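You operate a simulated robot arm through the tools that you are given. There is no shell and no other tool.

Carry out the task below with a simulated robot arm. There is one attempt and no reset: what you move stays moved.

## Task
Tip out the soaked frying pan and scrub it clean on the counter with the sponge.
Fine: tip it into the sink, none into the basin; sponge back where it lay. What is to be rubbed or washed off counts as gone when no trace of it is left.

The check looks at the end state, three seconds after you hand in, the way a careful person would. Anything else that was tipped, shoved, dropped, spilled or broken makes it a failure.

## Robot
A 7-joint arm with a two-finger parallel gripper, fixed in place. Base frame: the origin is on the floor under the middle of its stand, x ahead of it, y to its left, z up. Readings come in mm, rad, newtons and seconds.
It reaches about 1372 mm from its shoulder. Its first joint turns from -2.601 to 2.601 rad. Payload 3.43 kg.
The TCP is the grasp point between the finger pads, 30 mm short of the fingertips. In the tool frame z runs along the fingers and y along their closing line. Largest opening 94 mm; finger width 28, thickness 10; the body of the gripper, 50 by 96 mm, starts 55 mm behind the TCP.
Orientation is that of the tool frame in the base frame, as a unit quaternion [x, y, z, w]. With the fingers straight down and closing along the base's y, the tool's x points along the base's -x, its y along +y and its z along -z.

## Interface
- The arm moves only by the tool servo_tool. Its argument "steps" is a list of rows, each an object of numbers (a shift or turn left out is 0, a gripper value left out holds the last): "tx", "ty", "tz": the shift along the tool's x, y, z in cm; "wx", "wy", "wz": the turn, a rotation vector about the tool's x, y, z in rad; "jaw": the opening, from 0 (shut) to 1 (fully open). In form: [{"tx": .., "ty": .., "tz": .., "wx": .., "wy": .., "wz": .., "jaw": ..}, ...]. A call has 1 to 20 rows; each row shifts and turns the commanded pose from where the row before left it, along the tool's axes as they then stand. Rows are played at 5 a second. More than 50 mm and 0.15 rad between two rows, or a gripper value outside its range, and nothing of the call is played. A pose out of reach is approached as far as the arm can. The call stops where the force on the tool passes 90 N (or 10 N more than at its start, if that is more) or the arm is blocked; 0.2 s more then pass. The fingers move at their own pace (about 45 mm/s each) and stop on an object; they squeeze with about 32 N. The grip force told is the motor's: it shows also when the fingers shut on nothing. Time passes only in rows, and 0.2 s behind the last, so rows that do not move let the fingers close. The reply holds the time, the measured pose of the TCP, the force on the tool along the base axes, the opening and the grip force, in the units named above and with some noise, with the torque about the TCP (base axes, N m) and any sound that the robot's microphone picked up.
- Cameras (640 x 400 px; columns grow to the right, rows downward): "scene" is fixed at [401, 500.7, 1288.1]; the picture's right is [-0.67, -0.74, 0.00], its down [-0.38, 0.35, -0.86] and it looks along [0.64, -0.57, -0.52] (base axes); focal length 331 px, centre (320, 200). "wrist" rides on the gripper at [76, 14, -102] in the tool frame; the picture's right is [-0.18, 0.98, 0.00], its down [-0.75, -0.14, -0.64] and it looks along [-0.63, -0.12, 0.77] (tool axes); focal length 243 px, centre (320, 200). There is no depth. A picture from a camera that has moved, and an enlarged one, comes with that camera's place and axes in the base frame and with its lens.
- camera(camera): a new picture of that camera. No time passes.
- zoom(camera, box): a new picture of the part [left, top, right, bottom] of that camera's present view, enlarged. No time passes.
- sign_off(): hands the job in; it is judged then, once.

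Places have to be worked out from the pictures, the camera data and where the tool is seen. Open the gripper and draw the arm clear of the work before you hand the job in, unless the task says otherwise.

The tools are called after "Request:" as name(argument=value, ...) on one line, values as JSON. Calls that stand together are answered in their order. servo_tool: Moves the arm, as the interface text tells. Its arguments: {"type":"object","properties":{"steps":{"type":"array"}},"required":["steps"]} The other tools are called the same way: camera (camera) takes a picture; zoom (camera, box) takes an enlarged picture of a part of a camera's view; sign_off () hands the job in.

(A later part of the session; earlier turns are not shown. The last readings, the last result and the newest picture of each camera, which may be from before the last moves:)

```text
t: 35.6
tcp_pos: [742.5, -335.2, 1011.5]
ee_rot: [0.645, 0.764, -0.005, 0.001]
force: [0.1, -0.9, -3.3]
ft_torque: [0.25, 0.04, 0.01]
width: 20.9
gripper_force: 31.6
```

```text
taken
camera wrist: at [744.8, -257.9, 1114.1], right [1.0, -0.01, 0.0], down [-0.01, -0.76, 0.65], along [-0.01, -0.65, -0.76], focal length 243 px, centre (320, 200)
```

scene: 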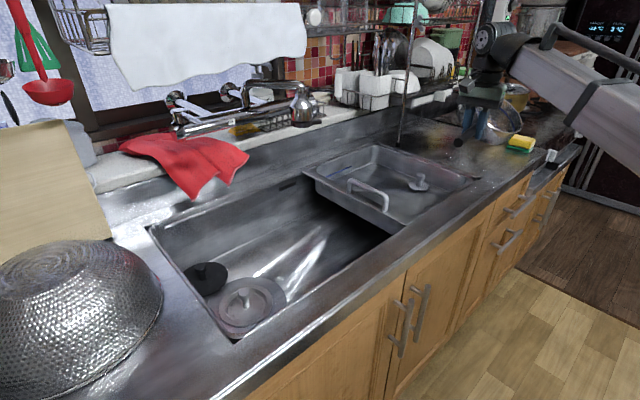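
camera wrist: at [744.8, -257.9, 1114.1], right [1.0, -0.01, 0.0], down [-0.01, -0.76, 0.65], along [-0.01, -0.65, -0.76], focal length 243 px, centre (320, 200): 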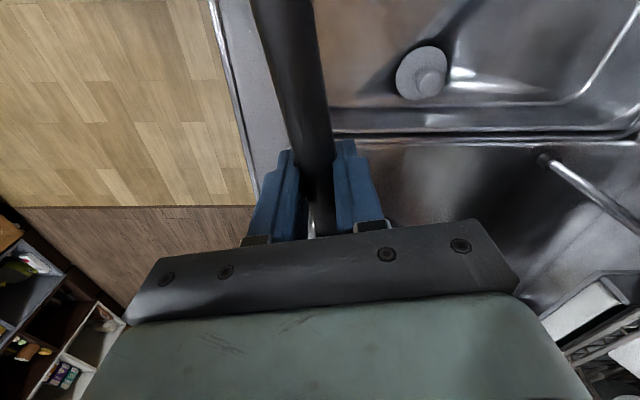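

The wrist view confirms the free counter area, with the rack pole near (1018, -415) and the counter top at z≈860. I turn the pan so its handle points back toward the robot's side, to about 150° azimuth.

Request:
servo_tool(steps=[{"wz": -0.098}, {"wz": -0.098}, {"wz": -0.098}, {"wz": -0.098}, {"wz": -0.098}, {"wz": -0.098}, {"wz": -0.098}, {"wz": -0.098}, {"wz": -0.098}, {}])

Request:
camera(camera="scene")

Request:
camera(camera="wrist")

```text
t: 37.8
tcp_pos: [744.6, -331.7, 1012.5]
ee_rot: [0.256, 0.967, -0.004, -0.001]
force: [-0.4, 0.0, -3.1]
ft_torque: [0.11, 0.23, -0.02]
width: 21.2
gripper_force: 31.3
```

```text
taken
```

scene: 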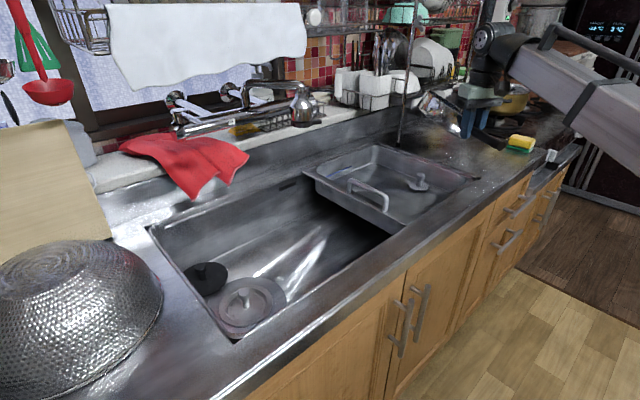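

```text
taken
camera wrist: at [685.8, -282.0, 1114.2], right [0.65, 0.76, -0.01], down [0.59, -0.49, 0.64], along [0.49, -0.42, -0.77], focal length 243 px, centre (320, 200)
```

wrist: 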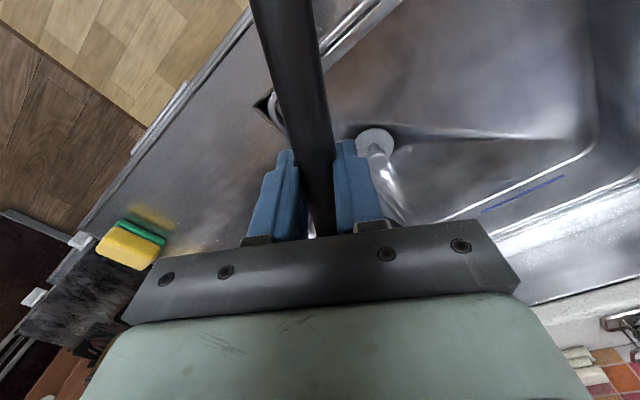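

I now have a good second view of the sponge. I zoom both cameras on it to record its exact starting place and orientation before working near it.

Request:
zoom(camera="wrist", box=[70, 180, 210, 300])

Request:
zoom(camera="scene", box=[480, 110, 560, 170])

Request:
zoom(camera="scene", box=[400, 80, 560, 180])

```text
3.33 times, centred on (140, 240) of wrist
camera zoom: at [685.8, -282.0, 1114.2], right [0.65, 0.76, -0.01], down [0.59, -0.49, 0.64], along [0.49, -0.42, -0.77], focal length 809 px, centre (920, 67)
```

zoom: 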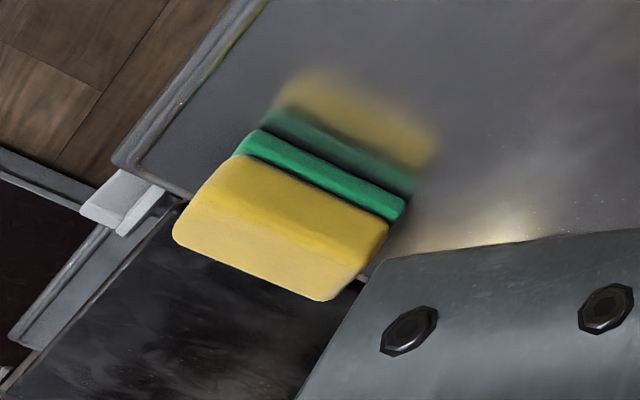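

```text
6.67 times, centred on (520, 140) of scene
camera zoom: at [401.0, 500.7, 1288.1], right [-0.67, -0.74, 0.0], down [-0.38, 0.35, -0.86], along [0.64, -0.57, -0.52], focal length 2205 px, centre (-1013, 600)
```

zoom: 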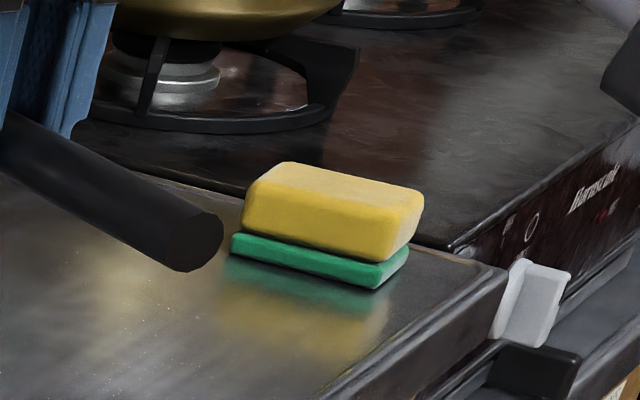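

```text
4.00 times, centred on (480, 130) of scene
camera zoom: at [401.0, 500.7, 1288.1], right [-0.67, -0.74, 0.0], down [-0.38, 0.35, -0.86], along [0.64, -0.57, -0.52], focal length 1323 px, centre (-320, 480)
```

zoom: 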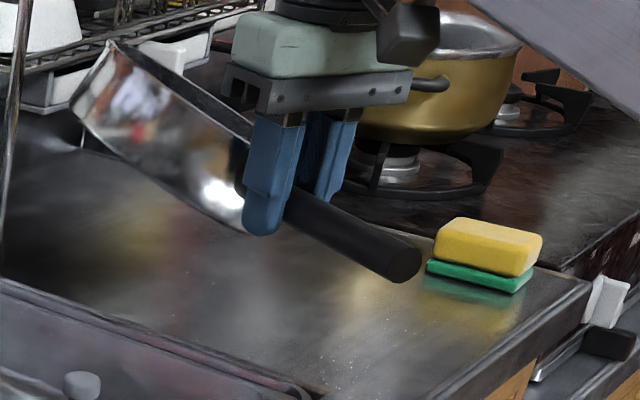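

The sponge measures about 68 × 47 × 40 mm, centred near (724, -685) with its long side along x and its green side down. I move the pan to about (865, -545) over the clear counter, then roll the tool to bring the pan level.

Request:
servo_tool(steps=[{"tx": -1.96, "ty": -2.5}, {"tx": -1.96, "ty": -2.5}, {"tx": -1.96, "ty": -2.5}, {"tx": -1.96, "ty": -2.5}, {"tx": -1.96, "ty": -2.5}, {"wx": 0.08}, {"wx": 0.08}, {"wx": 0.08}, {"wx": 0.08}, {"wx": 0.08}, {"wx": 0.08}, {}])

Request:
zoom(camera="scene", box=[400, 60, 580, 180])

Request:
camera(camera="wrist")

```text
t: 40.4
tcp_pos: [767.5, -490.0, 1013.2]
ee_rot: [0.249, 0.938, -0.234, -0.062]
force: [-0.2, -0.2, -2.5]
ft_torque: [0.14, 0.18, 0.02]
width: 21.2
gripper_force: 31.9
```

```text
3.33 times, centred on (490, 120) of scene
camera zoom: at [401.0, 500.7, 1288.1], right [-0.67, -0.74, 0.0], down [-0.38, 0.35, -0.86], along [0.64, -0.57, -0.52], focal length 1102 px, centre (-247, 467)
```

zoom: 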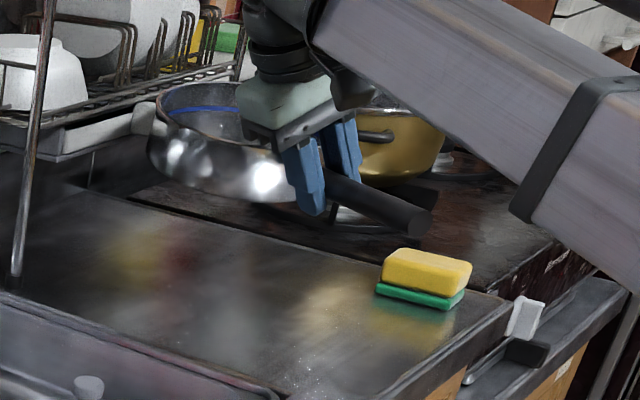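

```text
taken
camera wrist: at [731.4, -399.7, 1097.4], right [0.59, 0.66, -0.46], down [0.74, -0.22, 0.63], along [0.32, -0.72, -0.62], focal length 243 px, centre (320, 200)
```

wrist: 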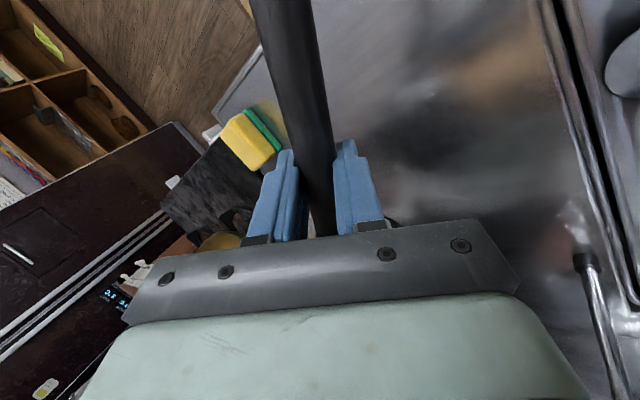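

The pan looks close to level now. I zoom in tighter to judge what tilt is left before lowering it.

Request:
zoom(camera="scene", box=[435, 75, 535, 140])

```text
6.15 times, centred on (485, 108) of scene
camera zoom: at [401.0, 500.7, 1288.1], right [-0.67, -0.74, 0.0], down [-0.38, 0.35, -0.86], along [0.64, -0.57, -0.52], focal length 2035 px, centre (-695, 769)
```

zoom: 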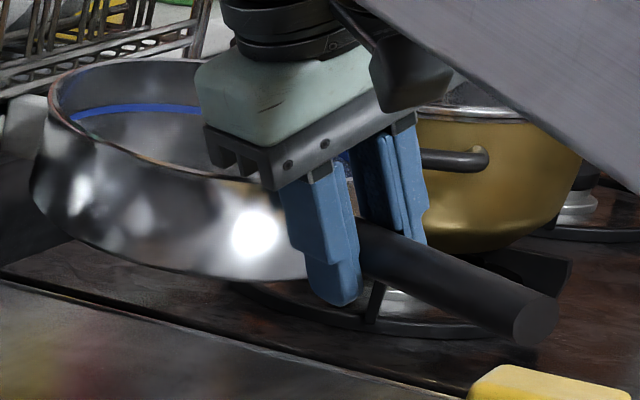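

Allowing for perspective, the pan's roll is level to within a few degrees, and its handle side is perhaps 4–5° low. I raise the handle end slightly and lower by about 75 mm to just above the counter.

Request:
servo_tool(steps=[{"wy": 0.07}, {"tx": -0.12, "ty": 0.92, "tz": 1.77}, {"tx": -0.12, "ty": 0.92, "tz": 1.77}, {"tx": -0.12, "ty": 0.92, "tz": 1.77}, {"tx": -0.09, "ty": 0.69, "tz": 1.33}, {}])

Request:
zoom(camera="scene", box=[420, 90, 540, 170])

```text
t: 41.8
tcp_pos: [765.5, -492.3, 935.6]
ee_rot: [0.257, 0.935, -0.224, -0.094]
force: [0.3, 0.4, -3.2]
ft_torque: [0.14, 0.2, 0.04]
width: 21.2
gripper_force: 32.0
```

```text
5.00 times, centred on (480, 130) of scene
camera zoom: at [401.0, 500.7, 1288.1], right [-0.67, -0.74, 0.0], down [-0.38, 0.35, -0.86], along [0.64, -0.57, -0.52], focal length 1654 px, centre (-480, 550)
```

zoom: 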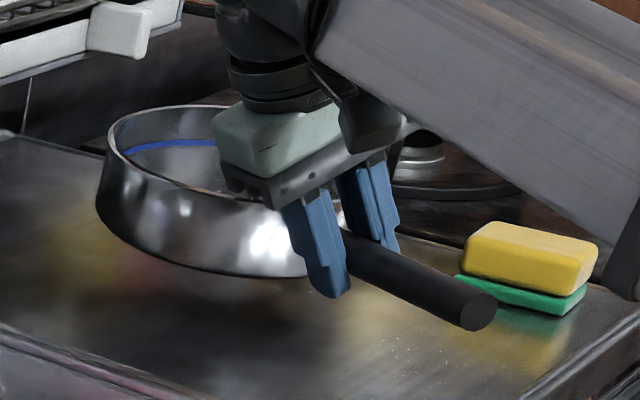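

The pan is about 20–25 mm above the counter. I lower another 16 mm in small rows and watch the vertical force.

Request:
servo_tool(steps=[{"tx": -0.024, "ty": 0.185, "tz": 0.354}, {"tx": -0.024, "ty": 0.185, "tz": 0.354}, {"tx": -0.024, "ty": 0.185, "tz": 0.354}, {"tx": -0.024, "ty": 0.185, "tz": 0.354}, {}])

Request:
zoom(camera="scene", box=[420, 90, 540, 170])

```text
t: 43.0
tcp_pos: [766.2, -489.8, 921.2]
ee_rot: [0.257, 0.935, -0.224, -0.094]
force: [-0.3, -0.4, -2.5]
ft_torque: [0.14, 0.22, 0.01]
width: 21.4
gripper_force: 31.7
```

```text
5.00 times, centred on (480, 130) of scene
camera zoom: at [401.0, 500.7, 1288.1], right [-0.67, -0.74, 0.0], down [-0.38, 0.35, -0.86], along [0.64, -0.57, -0.52], focal length 1654 px, centre (-480, 550)
```

zoom: 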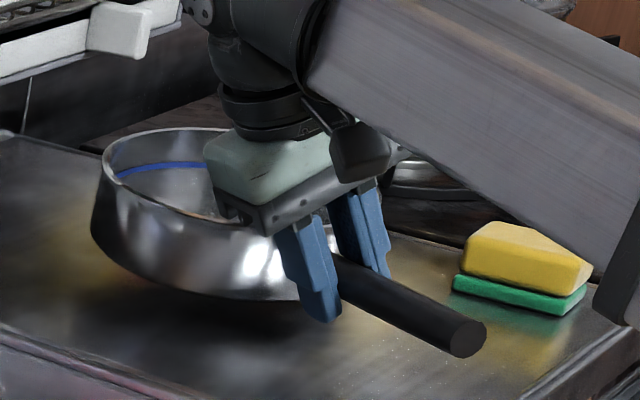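

There is still a small shadow gap under the pan and no contact force. I continue in 3 mm rows.

Request:
servo_tool(steps=[{"tx": -0.018, "ty": 0.139, "tz": 0.266}, {"tx": -0.018, "ty": 0.139, "tz": 0.266}, {}])

Request:
servo_tool(steps=[{"tx": -0.012, "ty": 0.092, "tz": 0.177}, {}])

Request:
servo_tool(steps=[{"tx": -0.012, "ty": 0.092, "tz": 0.177}, {}])

Request:
zoom(camera="scene", box=[420, 90, 540, 170])

```text
t: 43.8
tcp_pos: [766.3, -490.6, 914.7]
ee_rot: [0.258, 0.935, -0.224, -0.094]
force: [0.1, -0.3, -3.2]
ft_torque: [0.13, 0.21, 0.02]
width: 21.0
gripper_force: 31.9
```

```text
t: 44.4
tcp_pos: [767.3, -489.0, 912.2]
ee_rot: [0.258, 0.935, -0.224, -0.094]
force: [0.3, -0.1, -2.8]
ft_torque: [0.16, 0.18, 0.03]
width: 21.4
gripper_force: 32.2
```

```text
t: 45.0
tcp_pos: [766.1, -489.3, 912.1]
ee_rot: [0.256, 0.936, -0.225, -0.094]
force: [-0.1, -0.5, -2.7]
ft_torque: [0.13, 0.19, -0.03]
width: 21.3
gripper_force: 32.1
```

```text
5.00 times, centred on (480, 130) of scene
camera zoom: at [401.0, 500.7, 1288.1], right [-0.67, -0.74, 0.0], down [-0.38, 0.35, -0.86], along [0.64, -0.57, -0.52], focal length 1654 px, centre (-480, 550)
```

zoom: 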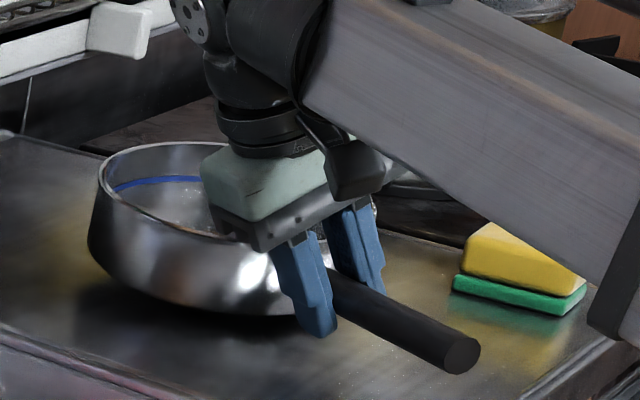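

There is still no contact at z 912, so I keep stepping down 2–3 mm at a time.

Request:
servo_tool(steps=[{"tx": -0.018, "ty": 0.139, "tz": 0.266}, {}])

Request:
servo_tool(steps=[{"tx": -0.012, "ty": 0.092, "tz": 0.177}, {}])

Request:
servo_tool(steps=[{"tx": -0.012, "ty": 0.092, "tz": 0.177}, {}])

Request:
zoom(camera="scene", box=[420, 90, 540, 170])

```text
t: 45.6
tcp_pos: [766.8, -489.7, 909.9]
ee_rot: [0.257, 0.935, -0.224, -0.094]
force: [-0.3, 0.5, -2.1]
ft_torque: [0.14, 0.2, 0.03]
width: 21.3
gripper_force: 32.4
```

```text
t: 46.2
tcp_pos: [765.9, -490.5, 907.2]
ee_rot: [0.258, 0.935, -0.224, -0.095]
force: [-0.1, -1.0, -3.4]
ft_torque: [0.11, 0.2, 0.0]
width: 21.3
gripper_force: 31.8
```

```text
t: 46.8
tcp_pos: [767.6, -489.4, 904.0]
ee_rot: [0.257, 0.935, -0.225, -0.095]
force: [-0.1, 0.6, -3.2]
ft_torque: [0.13, 0.22, 0.01]
width: 21.2
gripper_force: 32.3
```

```text
5.00 times, centred on (480, 130) of scene
camera zoom: at [401.0, 500.7, 1288.1], right [-0.67, -0.74, 0.0], down [-0.38, 0.35, -0.86], along [0.64, -0.57, -0.52], focal length 1654 px, centre (-480, 550)
```

zoom: 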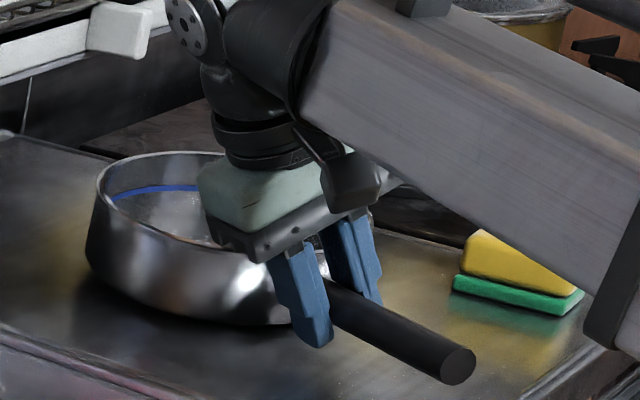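

I'm at z 904 with the fingertips perhaps 10 mm above the counter, so I continue in 1.5 mm steps and read the force each time.

Request:
servo_tool(steps=[{"tx": -0.009, "ty": 0.069, "tz": 0.133}, {}])

Request:
servo_tool(steps=[{"tx": -0.009, "ty": 0.069, "tz": 0.133}, {}])

Request:
servo_tool(steps=[{"tx": -0.009, "ty": 0.069, "tz": 0.133}, {}])

Request:
zoom(camera="scene", box=[430, 110, 510, 160])

Request:
camera(camera="wrist")

```text
t: 47.4
tcp_pos: [765.9, -490.6, 905.1]
ee_rot: [0.257, 0.935, -0.226, -0.095]
force: [1.5, 3.0, 10.0]
ft_torque: [-0.07, -0.33, 0.19]
width: 21.2
gripper_force: 31.5
```

```text
t: 48.0
tcp_pos: [766.0, -489.6, 903.0]
ee_rot: [0.257, 0.935, -0.226, -0.094]
force: [1.5, 1.2, 20.2]
ft_torque: [-0.54, -0.68, 0.13]
width: 21.2
gripper_force: 32.2
```

```text
t: 48.6
tcp_pos: [765.3, -490.2, 902.4]
ee_rot: [0.258, 0.934, -0.227, -0.094]
force: [-4.9, -3.7, 30.0]
ft_torque: [-0.87, -0.82, -0.21]
width: 21.7
gripper_force: 32.1
```

```text
8.00 times, centred on (470, 135) of scene
camera zoom: at [401.0, 500.7, 1288.1], right [-0.67, -0.74, 0.0], down [-0.38, 0.35, -0.86], along [0.64, -0.57, -0.52], focal length 2646 px, centre (-880, 720)
```

zoom: 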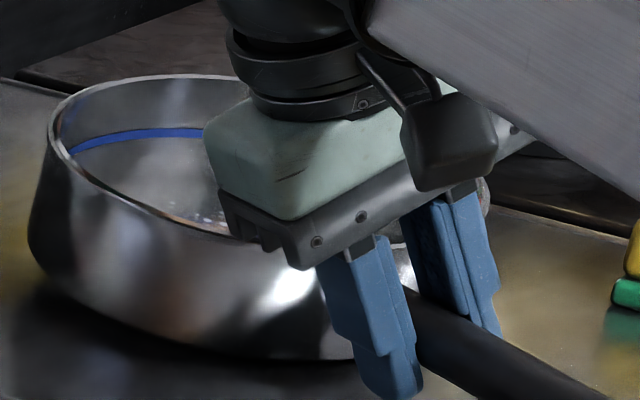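

```text
taken
camera wrist: at [737.6, -401.8, 990.0], right [0.59, 0.66, -0.47], down [0.77, -0.26, 0.59], along [0.26, -0.71, -0.66], focal length 243 px, centre (320, 200)
```

wrist: 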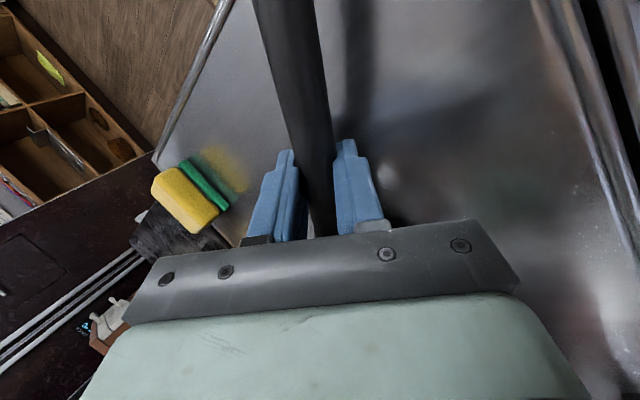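

The pan's handle-side bottom edge is touching: the force is up to 30 N and the contact point works out about 43 mm from the TCP. The far side is still raised by roughly 5–6°. I lift 8 mm, pitch the far side down by 0.1 rad and lower again.

Request:
servo_tool(steps=[{"tx": 0.025, "ty": -0.185, "tz": -0.354}, {"tx": 0.025, "ty": -0.185, "tz": -0.354}, {"wy": 0.05}, {"wy": 0.05}, {}, {}])

Request:
zoom(camera="scene", box=[430, 110, 510, 160])

```text
t: 50.0
tcp_pos: [766.0, -489.7, 907.4]
ee_rot: [0.268, 0.929, -0.211, -0.141]
force: [-0.1, 0.0, -3.5]
ft_torque: [0.15, 0.18, 0.0]
width: 21.3
gripper_force: 31.7
```

```text
8.00 times, centred on (470, 135) of scene
camera zoom: at [401.0, 500.7, 1288.1], right [-0.67, -0.74, 0.0], down [-0.38, 0.35, -0.86], along [0.64, -0.57, -0.52], focal length 2646 px, centre (-880, 720)
```

zoom: 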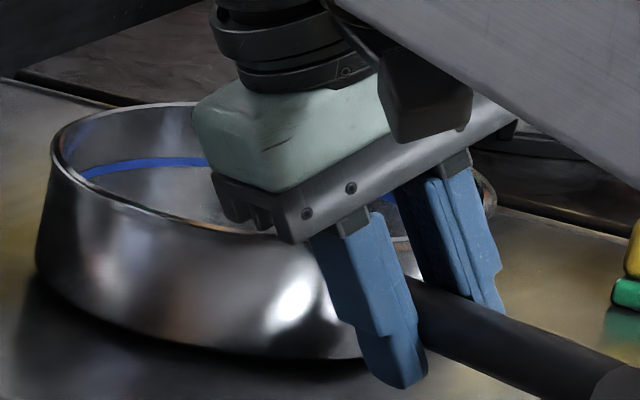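

The pan now looks level. I lower again in 1.5 mm steps and compare force and torque to see whether it lands flat.

Request:
servo_tool(steps=[{"tx": -0.022, "ty": 0.07, "tz": 0.13}, {}])

Request:
servo_tool(steps=[{"tx": -0.022, "ty": 0.07, "tz": 0.13}, {}])

Request:
servo_tool(steps=[{"tx": -0.015, "ty": 0.047, "tz": 0.087}, {}])

```text
t: 50.6
tcp_pos: [766.2, -491.4, 908.0]
ee_rot: [0.268, 0.929, -0.212, -0.141]
force: [-0.6, -0.4, -3.4]
ft_torque: [0.14, 0.17, 0.02]
width: 21.3
gripper_force: 31.8
```

```text
t: 51.2
tcp_pos: [765.1, -491.4, 906.4]
ee_rot: [0.268, 0.929, -0.212, -0.141]
force: [3.9, 0.7, 6.7]
ft_torque: [-0.25, -0.25, 0.13]
width: 21.4
gripper_force: 31.9
```

```text
t: 51.8
tcp_pos: [765.7, -489.6, 906.4]
ee_rot: [0.268, 0.929, -0.213, -0.139]
force: [4.1, -2.4, 18.9]
ft_torque: [-0.66, -0.71, 0.16]
width: 21.4
gripper_force: 32.1
```

The contact centre moved out to about 54 mm, so the handle side still lands first. I lift 3 mm, pitch another 0.06 rad and try again.

Request:
servo_tool(steps=[{"tx": 0.045, "ty": -0.14, "tz": -0.26}, {"wy": 0.06}, {}, {"tx": -0.015, "ty": 0.047, "tz": 0.087}, {}])

Request:
servo_tool(steps=[{"tx": -0.022, "ty": 0.07, "tz": 0.13}, {}])

Request:
zoom(camera="scene", box=[430, 110, 510, 160])

```text
t: 53.0
tcp_pos: [766.5, -488.8, 906.7]
ee_rot: [0.274, 0.924, -0.205, -0.169]
force: [0.6, 2.4, 12.9]
ft_torque: [-0.27, -0.3, 0.0]
width: 21.4
gripper_force: 31.7
```

```text
t: 53.6
tcp_pos: [766.1, -489.0, 906.6]
ee_rot: [0.274, 0.925, -0.204, -0.169]
force: [-1.4, 8.8, 28.7]
ft_torque: [-0.53, -0.69, 0.17]
width: 21.4
gripper_force: 31.7
```

```text
8.00 times, centred on (470, 135) of scene
camera zoom: at [401.0, 500.7, 1288.1], right [-0.67, -0.74, 0.0], down [-0.38, 0.35, -0.86], along [0.64, -0.57, -0.52], focal length 2646 px, centre (-880, 720)
```

zoom: 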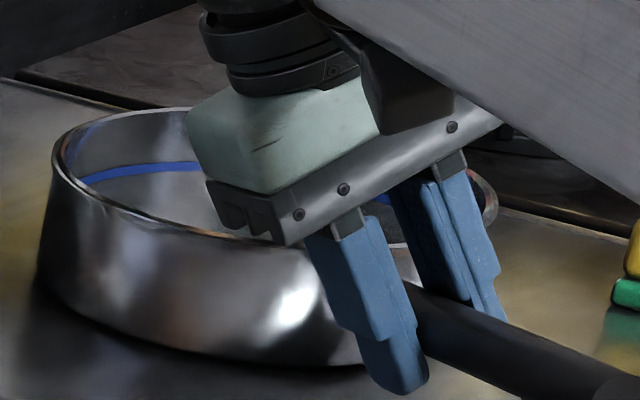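

The pan rests on the counter with only a slight residual load. I ease up 1.5 mm, open the jaws just a little so the pan settles, then back out along the fingers.

Request:
servo_tool(steps=[{"tx": 0.03, "ty": -0.07, "tz": -0.13}, {"jaw": 0.255}, {}, {"jaw": 0.28}, {}])

Request:
zoom(camera="scene", box=[430, 110, 510, 160])

```text
t: 54.8
tcp_pos: [765.9, -490.2, 905.3]
ee_rot: [0.275, 0.924, -0.203, -0.169]
force: [-0.6, -0.2, -0.3]
ft_torque: [0.0, -0.01, 0.01]
width: 26.1
gripper_force: 0.2
```

```text
8.00 times, centred on (470, 135) of scene
camera zoom: at [401.0, 500.7, 1288.1], right [-0.67, -0.74, 0.0], down [-0.38, 0.35, -0.86], along [0.64, -0.57, -0.52], focal length 2646 px, centre (-880, 720)
```

zoom: 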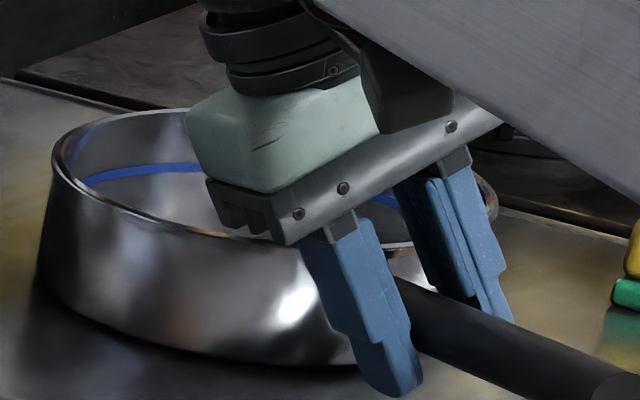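

The pan sits flat and free of the gripper. I withdraw along the finger direction, opening a bit more on the way.

Request:
servo_tool(steps=[{"tz": -0.8}, {"tz": -0.8, "jaw": 0.45}, {"tz": -1.5}, {"tz": -2.0}, {"tz": -3.0}, {"tz": -3.0}, {}])

Request:
camera(camera="scene")

Request:
camera(camera="wrist")

```text
t: 56.1
tcp_pos: [809.6, -462.5, 987.6]
ee_rot: [0.273, 0.926, -0.208, -0.158]
force: [6.1, -1.9, -21.0]
ft_torque: [-1.71, 0.41, -0.54]
width: 42.2
gripper_force: 0.0
stopped in row 6: the force on the tool passed its limit at 112 N (the readings are from after the stop); the commanded pose is now the measured one
```

```text
taken
```

scene: 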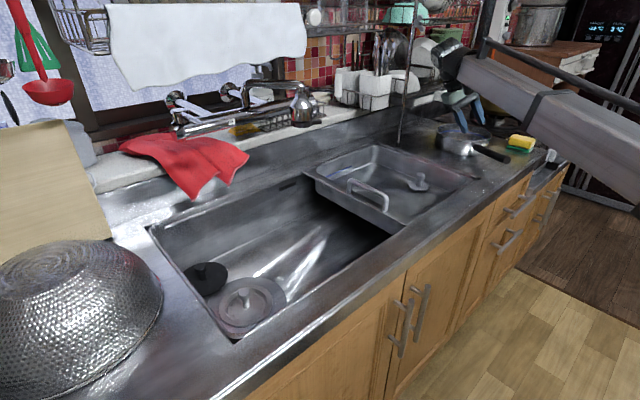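

```text
taken
camera wrist: at [796.7, -379.3, 1083.7], right [0.58, 0.65, -0.49], down [0.8, -0.35, 0.49], along [0.14, -0.68, -0.72], focal length 243 px, centre (320, 200)
```

wrist: 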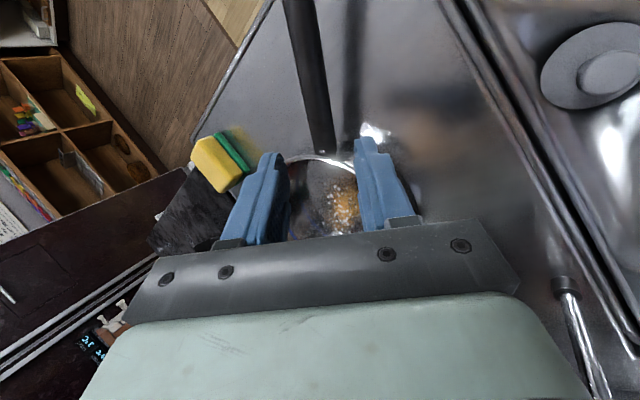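

The retreat stopped on a 112 N contact, so something behind or above the hand was touched. I look closely at the hand and rack before moving.

Request:
zoom(camera="scene", box=[340, 0, 560, 160])

Request:
zoom(camera="scene", box=[400, 20, 520, 110])

```text
2.50 times, centred on (450, 80) of scene
camera zoom: at [401.0, 500.7, 1288.1], right [-0.67, -0.74, 0.0], down [-0.38, 0.35, -0.86], along [0.64, -0.57, -0.52], focal length 827 px, centre (-5, 500)
```

zoom: 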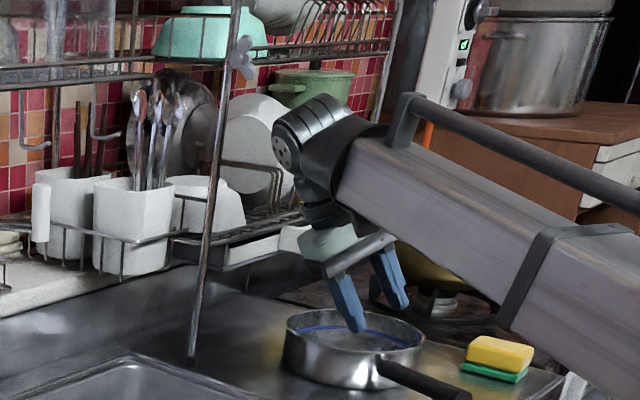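

```text
4.44 times, centred on (460, 65) of scene
camera zoom: at [401.0, 500.7, 1288.1], right [-0.67, -0.74, 0.0], down [-0.38, 0.35, -0.86], along [0.64, -0.57, -0.52], focal length 1470 px, centre (-302, 800)
```

zoom: 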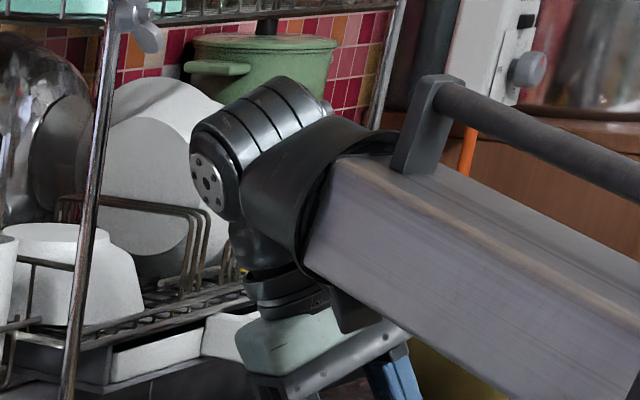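

Nothing in the rack appears touched. The camera block sits right against the forearm in this leaned pose, so the contact is most likely the hand against the arm itself. I ease the lean back in small steps to relieve it.

Request:
servo_tool(steps=[{"wx": -0.05}, {"wy": -0.04}, {}])

Request:
zoom(camera="scene", box=[340, 0, 560, 160])

```text
t: 57.0
tcp_pos: [808.6, -463.7, 989.2]
ee_rot: [0.272, 0.934, -0.188, -0.134]
force: [-0.1, -0.5, -0.7]
ft_torque: [-0.01, 0.06, 0.0]
width: 42.3
gripper_force: 0.1
```

```text
2.50 times, centred on (450, 80) of scene
camera zoom: at [401.0, 500.7, 1288.1], right [-0.67, -0.74, 0.0], down [-0.38, 0.35, -0.86], along [0.64, -0.57, -0.52], focal length 827 px, centre (-5, 500)
```

zoom: 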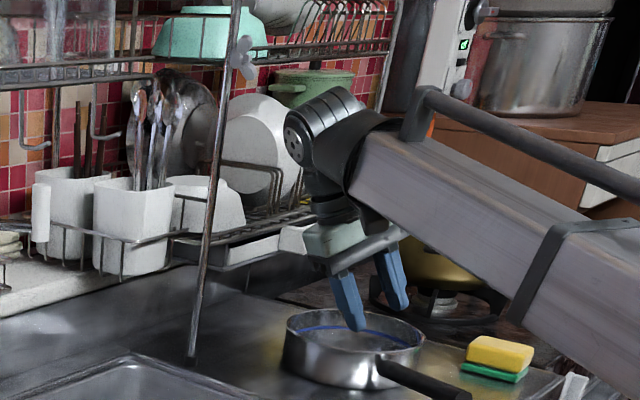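

The force is back to zero, so it was the camera touching the arm. I bring the tool vertical and turn it to the home yaw, with the fingers closing along y, ready for the sponge.

Request:
servo_tool(steps=[{"wx": -0.11, "wy": -0.0385}, {"wx": -0.11, "wy": -0.0385}, {"wx": -0.11, "wy": -0.0385}, {"wx": -0.11, "wy": -0.0385}, {"tz": -4.0}, {"tz": -2.0}, {}])

Request:
camera(camera="wrist")

Request:
camera(camera="scene")

```text
t: 58.5
tcp_pos: [808.9, -462.8, 1047.9]
ee_rot: [0.279, 0.96, -0.001, 0.001]
force: [0.4, 0.2, 0.0]
ft_torque: [0.0, -0.03, 0.03]
width: 42.4
gripper_force: 0.1
```

```text
taken
camera wrist: at [752.0, -411.1, 1150.9], right [0.68, 0.73, 0.0], down [0.56, -0.52, 0.64], along [0.47, -0.44, -0.77], focal length 243 px, centre (320, 200)
```

wrist: 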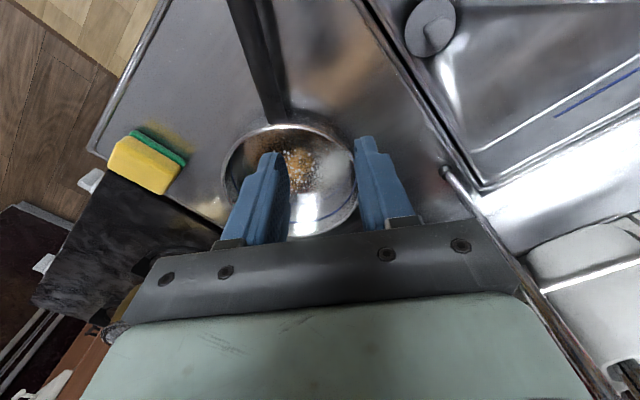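

```text
taken
```

scene: 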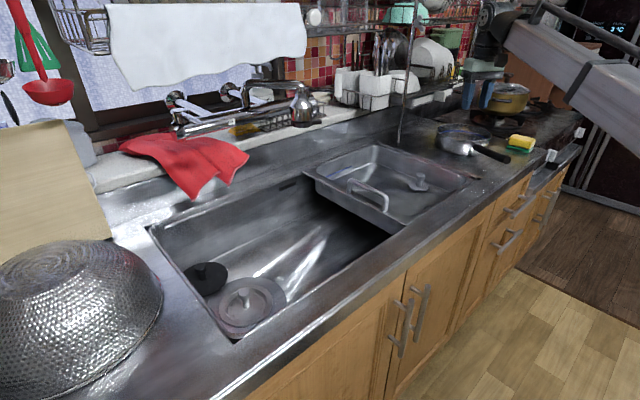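

The pan stands flat on the counter with the burnt patch in the middle. I zoom in to locate the pan and the patch precisely.

Request:
zoom(camera="wrist", box=[200, 100, 380, 250])

Request:
zoom(camera="wrist", box=[80, 100, 220, 220])

Request:
zoom(camera="scene", box=[420, 100, 560, 180])

```text
2.67 times, centred on (290, 175) of wrist
camera zoom: at [752.0, -411.1, 1150.9], right [0.68, 0.73, 0.0], down [0.56, -0.52, 0.64], along [0.47, -0.44, -0.77], focal length 647 px, centre (400, 267)
```

zoom: 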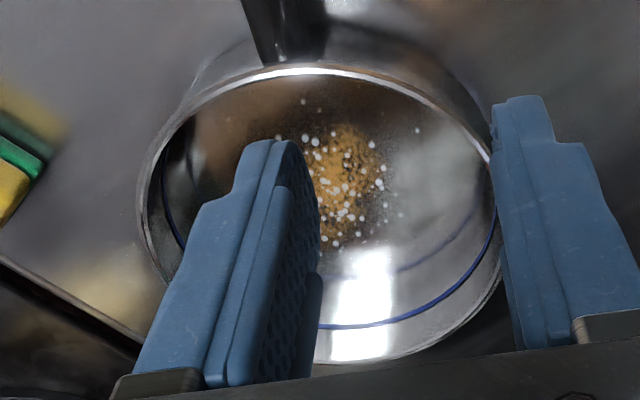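

```text
3.33 times, centred on (150, 160) of wrist
camera zoom: at [752.0, -411.1, 1150.9], right [0.68, 0.73, 0.0], down [0.56, -0.52, 0.64], along [0.47, -0.44, -0.77], focal length 809 px, centre (887, 333)
```

zoom: 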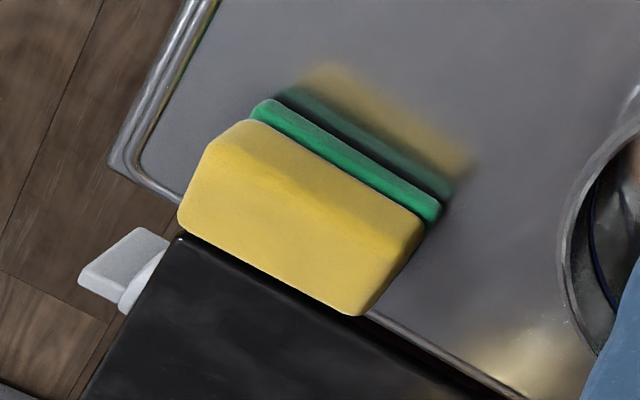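

```text
4.57 times, centred on (490, 140) of scene
camera zoom: at [401.0, 500.7, 1288.1], right [-0.67, -0.74, 0.0], down [-0.38, 0.35, -0.86], along [0.64, -0.57, -0.52], focal length 1512 px, centre (-457, 474)
```

zoom: 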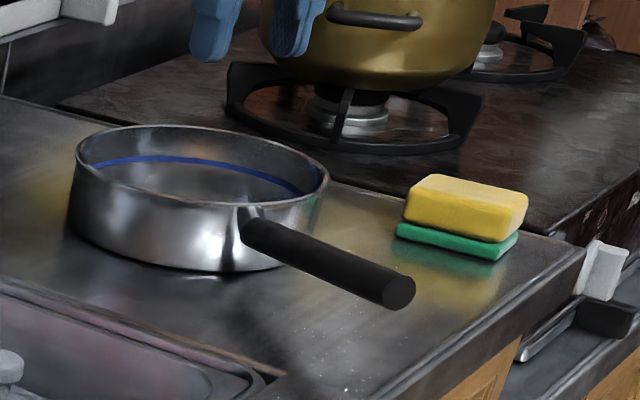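

The patch is about 70 mm across, centred near (862, -553) on the pan floor, and the pan centre is near (862, -560). The sponge is centred near (724, -686) and turned about 4–5°. I yaw to match it and move above it at a safe height.

Request:
servo_tool(steps=[{"wz": -0.1073, "jaw": 0.7}, {"wz": -0.1073}, {"wz": -0.1073}, {"wz": -0.1073}, {"wz": -0.1073}, {"wz": -0.1073}, {"tx": 1.7, "ty": -3.6}, {"tx": 1.7, "ty": -3.6}, {"tx": 1.7, "ty": -3.6}, {"tx": 1.7, "ty": -3.6}, {"tx": 1.7, "ty": -3.6}, {"tx": 1.7, "ty": -3.6}, {}])

Request:
camera(camera="wrist")

Request:
camera(camera="scene")

```text
t: 61.4
tcp_pos: [723.7, -689.0, 1045.7]
ee_rot: [-0.039, 0.999, -0.001, -0.001]
force: [-0.1, 0.1, 0.4]
ft_torque: [-0.04, 0.01, 0.0]
width: 65.9
gripper_force: 0.1
```

```text
taken
camera wrist: at [646.8, -681.4, 1148.1], right [0.11, 0.99, 0.0], down [0.76, -0.08, 0.64], along [0.64, -0.07, -0.77], focal length 243 px, centre (320, 200)
```

wrist: 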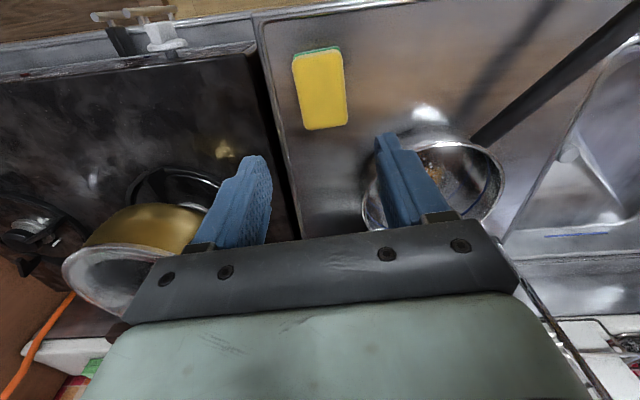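

```text
taken
```

scene: 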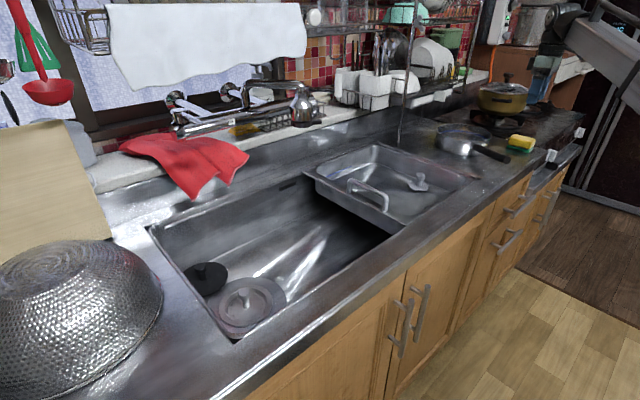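

The sponge is clearly visible ahead and below. I zoom in to fix its centre and orientation.

Request:
zoom(camera="wrist", box=[250, 20, 410, 140])

Request:
zoom(camera="scene", box=[490, 120, 550, 165])

```text
3.33 times, centred on (330, 80) of wrist
camera zoom: at [646.8, -681.4, 1148.1], right [0.11, 0.99, 0.0], down [0.76, -0.08, 0.64], along [0.64, -0.07, -0.77], focal length 809 px, centre (287, 600)
```

zoom: 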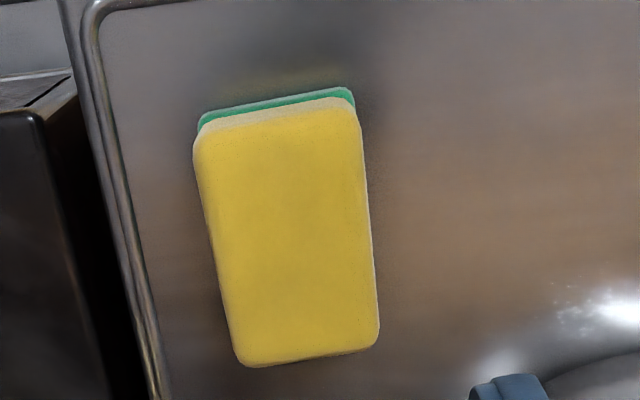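

```text
8.89 times, centred on (520, 142) of scene
camera zoom: at [401.0, 500.7, 1288.1], right [-0.67, -0.74, 0.0], down [-0.38, 0.35, -0.86], along [0.64, -0.57, -0.52], focal length 2940 px, centre (-1458, 711)
```

zoom: 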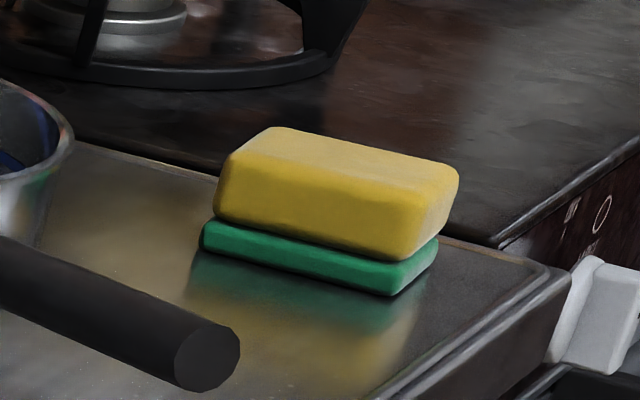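

The sponge centre comes out at (721, -687.5) with about 4° of turn, so I'm within 3 mm of centred. I go down to z≈903, which puts the fingertips about 12 mm above the counter beside the sponge.

Request:
servo_tool(steps=[{"tx": 0.3, "ty": 0.15, "tz": 3.0}, {"tz": 4.0}, {"tz": 3.5}, {"tz": 2.5}, {"tz": 1.2}, {}])

Request:
camera(camera="wrist")

Request:
zoom(camera="scene", box=[470, 90, 570, 165])

```text
t: 62.8
tcp_pos: [719.5, -687.5, 905.0]
ee_rot: [-0.038, 0.999, -0.001, 0.001]
force: [-0.2, 0.6, -0.6]
ft_torque: [-0.01, -0.01, 0.01]
width: 65.6
gripper_force: 0.0
```

```text
taken
camera wrist: at [642.7, -678.5, 1007.2], right [0.11, 0.99, 0.0], down [0.76, -0.08, 0.64], along [0.64, -0.07, -0.77], focal length 243 px, centre (320, 200)
```

wrist: 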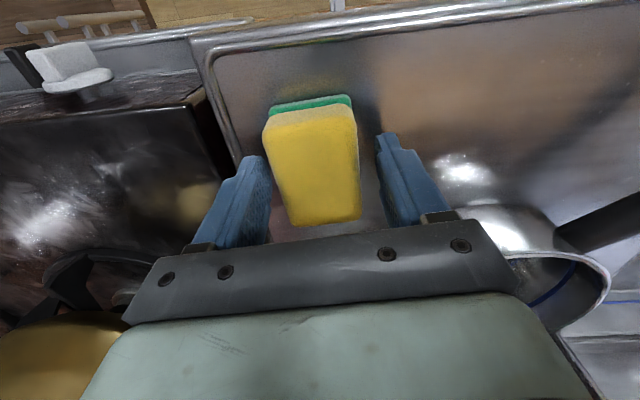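

```text
5.33 times, centred on (520, 128) of scene
camera zoom: at [401.0, 500.7, 1288.1], right [-0.67, -0.74, 0.0], down [-0.38, 0.35, -0.86], along [0.64, -0.57, -0.52], focal length 1764 px, centre (-747, 587)
```

zoom: 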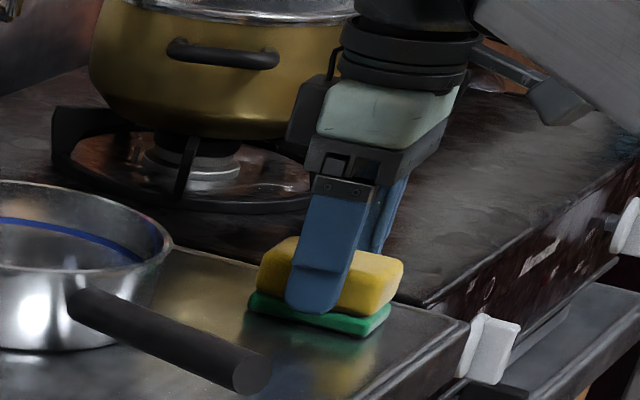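

The fingers straddle the sponge evenly. I note this pose, (719.5, -687.5, 905), as the return place and close the gripper on the sponge.

Request:
servo_tool(steps=[{"jaw": 0.0}, {}, {}, {}, {}])

Request:
zoom(camera="scene", box=[470, 90, 570, 165])

```text
t: 64.0
tcp_pos: [719.7, -685.8, 904.4]
ee_rot: [-0.039, 0.999, -0.001, 0.0]
force: [-0.2, 0.5, 0.2]
ft_torque: [0.0, -0.03, 0.0]
width: 46.6
gripper_force: 32.1
```

```text
5.33 times, centred on (520, 128) of scene
camera zoom: at [401.0, 500.7, 1288.1], right [-0.67, -0.74, 0.0], down [-0.38, 0.35, -0.86], along [0.64, -0.57, -0.52], focal length 1764 px, centre (-747, 587)
```

zoom: 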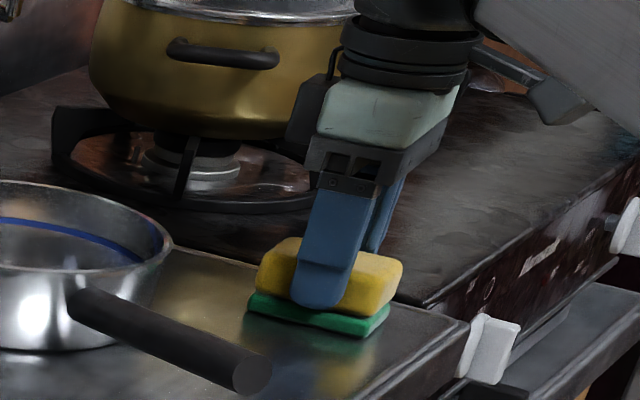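

The sponge is gripped at 46.6 mm wide. I lift it straight up 100 mm and carry it over the pan's centre.

Request:
servo_tool(steps=[{"tz": -1.5}, {"tz": -2.5}, {"tz": -3.0}, {"tz": -3.0}, {"tx": -3.04, "ty": 2.39}, {"tx": -3.04, "ty": 2.39}, {"tx": -3.04, "ty": 2.39}, {"tx": -3.04, "ty": 2.39}, {"tx": -3.04, "ty": 2.39}, {}])

Request:
camera(camera="wrist")

Request:
zoom(camera="scene", box=[410, 50, 570, 170])

```text
t: 66.2
tcp_pos: [861.1, -554.8, 1005.4]
ee_rot: [-0.038, 0.999, -0.001, 0.0]
force: [-0.2, -0.2, -0.2]
ft_torque: [-0.02, 0.02, -0.01]
width: 46.5
gripper_force: 31.6
```

```text
taken
camera wrist: at [785.4, -547.1, 1107.1], right [0.11, 0.99, 0.0], down [0.76, -0.08, 0.64], along [0.64, -0.07, -0.77], focal length 243 px, centre (320, 200)
```

wrist: 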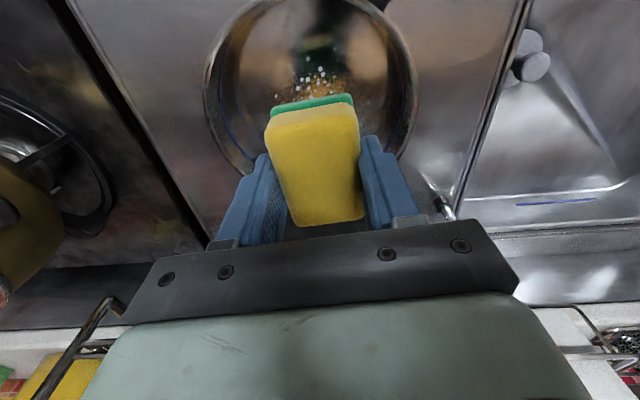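

```text
3.33 times, centred on (490, 110) of scene
camera zoom: at [401.0, 500.7, 1288.1], right [-0.67, -0.74, 0.0], down [-0.38, 0.35, -0.86], along [0.64, -0.57, -0.52], focal length 1102 px, centre (-247, 500)
```

zoom: 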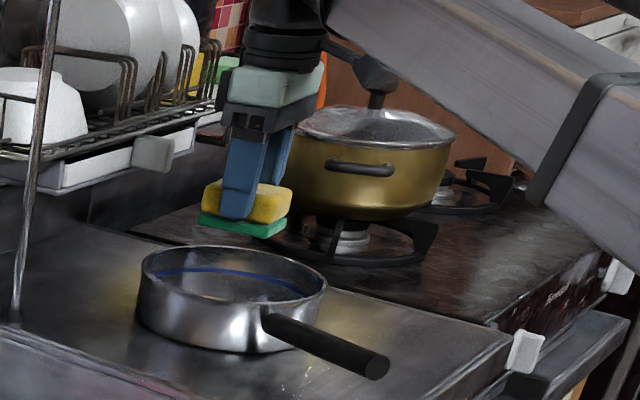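

The sponge hangs centred over the pan with the patch just below. I shift 5 mm in y and lower to just above the pan floor.

Request:
servo_tool(steps=[{"ty": -0.4, "tz": 2.5}, {"tz": 3.0}, {"tz": 2.0}, {"tz": 1.0}, {}])

Request:
servo_tool(steps=[{"tz": 0.3}, {}])

Request:
servo_tool(steps=[{"tz": 0.3}, {}])

Request:
zoom(camera="scene", box=[410, 70, 550, 170])

```text
t: 67.3
tcp_pos: [865.7, -556.8, 920.4]
ee_rot: [-0.04, 0.999, 0.0, 0.0]
force: [-0.3, -0.4, 0.2]
ft_torque: [0.01, 0.01, 0.01]
width: 46.7
gripper_force: 31.7
```

```text
t: 68.0
tcp_pos: [866.4, -558.0, 917.5]
ee_rot: [-0.039, 0.999, -0.001, 0.0]
force: [0.2, -0.4, 0.5]
ft_torque: [-0.01, 0.0, 0.0]
width: 46.6
gripper_force: 32.4
```

```text
t: 68.5
tcp_pos: [865.6, -559.5, 913.3]
ee_rot: [-0.038, 0.999, -0.001, 0.0]
force: [-0.2, -0.2, 1.0]
ft_torque: [-0.01, -0.01, 0.0]
width: 46.5
gripper_force: 32.2
```

```text
4.00 times, centred on (480, 120) of scene
camera zoom: at [401.0, 500.7, 1288.1], right [-0.67, -0.74, 0.0], down [-0.38, 0.35, -0.86], along [0.64, -0.57, -0.52], focal length 1323 px, centre (-320, 520)
```

zoom: 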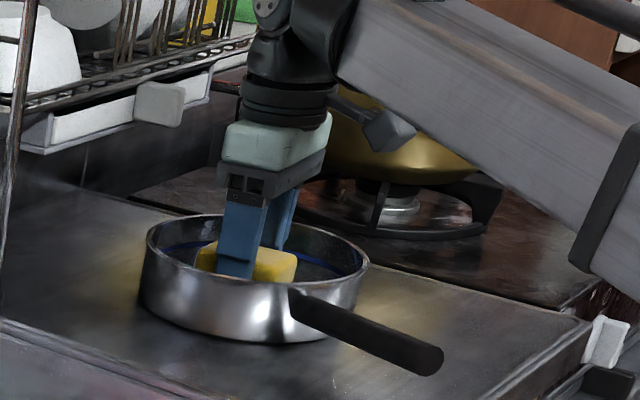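

No contact yet at z 913. I continue in 2 mm steps, aiming for a light press.

Request:
servo_tool(steps=[{"tz": 0.2}, {}])

Request:
servo_tool(steps=[{"tz": 0.2}, {}])

Request:
servo_tool(steps=[{"tz": 0.15}, {}])

```text
t: 69.2
tcp_pos: [863.4, -558.4, 912.2]
ee_rot: [-0.039, 0.999, -0.001, 0.001]
force: [-0.1, -0.1, -0.2]
ft_torque: [0.03, -0.03, 0.0]
width: 46.5
gripper_force: 32.0
```

```text
t: 69.8
tcp_pos: [864.7, -558.1, 911.7]
ee_rot: [-0.039, 0.999, -0.001, 0.0]
force: [-0.9, -0.9, -0.5]
ft_torque: [0.0, -0.02, -0.01]
width: 46.4
gripper_force: 32.5
```

```text
t: 70.3
tcp_pos: [864.2, -557.8, 911.4]
ee_rot: [-0.039, 0.999, -0.001, 0.0]
force: [-0.3, 0.7, -0.6]
ft_torque: [-0.02, 0.04, 0.0]
width: 46.6
gripper_force: 31.6
```

Still free at about 910, so I go further in small steps.

Request:
servo_tool(steps=[{"tz": 0.15}, {}])

Request:
servo_tool(steps=[{"tz": 0.15}, {}])

Request:
servo_tool(steps=[{"tz": 0.15}, {}])

```text
t: 71.0
tcp_pos: [864.2, -557.6, 909.8]
ee_rot: [-0.038, 0.999, -0.002, 0.0]
force: [1.7, -0.8, 8.5]
ft_torque: [0.1, -0.02, 0.0]
width: 46.6
gripper_force: 32.1
```

```text
t: 71.5
tcp_pos: [863.2, -556.6, 910.5]
ee_rot: [-0.039, 0.999, -0.003, 0.001]
force: [3.2, -2.6, 31.4]
ft_torque: [0.09, 0.05, 0.02]
width: 46.6
gripper_force: 32.0
```

```text
t: 72.2
tcp_pos: [862.7, -557.8, 909.2]
ee_rot: [-0.04, 0.999, -0.003, 0.002]
force: [10.0, -5.9, 58.4]
ft_torque: [0.03, 0.03, 0.01]
width: 46.5
gripper_force: 31.9
```

Contact is stiff: pressing 3 mm past first touch gives 58 N. I back off 2.6 mm to leave a light press of about 10 N, then do a first short back-and-forth to see how sponge and pan behave.

Request:
servo_tool(steps=[{"tz": -0.26}, {}])

Request:
servo_tool(steps=[{"ty": 0.8}, {"ty": 0.8}, {"ty": -0.8}, {"ty": -0.8}, {"ty": -0.8}, {"ty": -0.8}, {"ty": 0.8}, {"ty": 0.8}])

Request:
zoom(camera="scene", box=[410, 70, 550, 170])

```text
t: 72.8
tcp_pos: [863.6, -556.9, 909.3]
ee_rot: [-0.038, 0.999, -0.002, 0.0]
force: [8.1, -7.5, 45.2]
ft_torque: [-0.13, -0.37, 0.0]
width: 46.7
gripper_force: 32.1
```

```text
t: 74.5
tcp_pos: [863.5, -557.9, 908.4]
ee_rot: [-0.039, 0.999, -0.003, 0.0]
force: [-0.4, -11.0, 28.7]
ft_torque: [-0.23, 0.05, -0.03]
width: 46.8
gripper_force: 31.8
```

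```text
4.00 times, centred on (480, 120) of scene
camera zoom: at [401.0, 500.7, 1288.1], right [-0.67, -0.74, 0.0], down [-0.38, 0.35, -0.86], along [0.64, -0.57, -0.52], focal length 1323 px, centre (-320, 520)
```

zoom: 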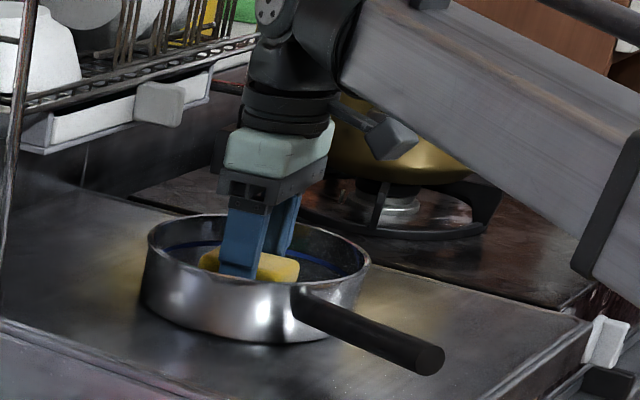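

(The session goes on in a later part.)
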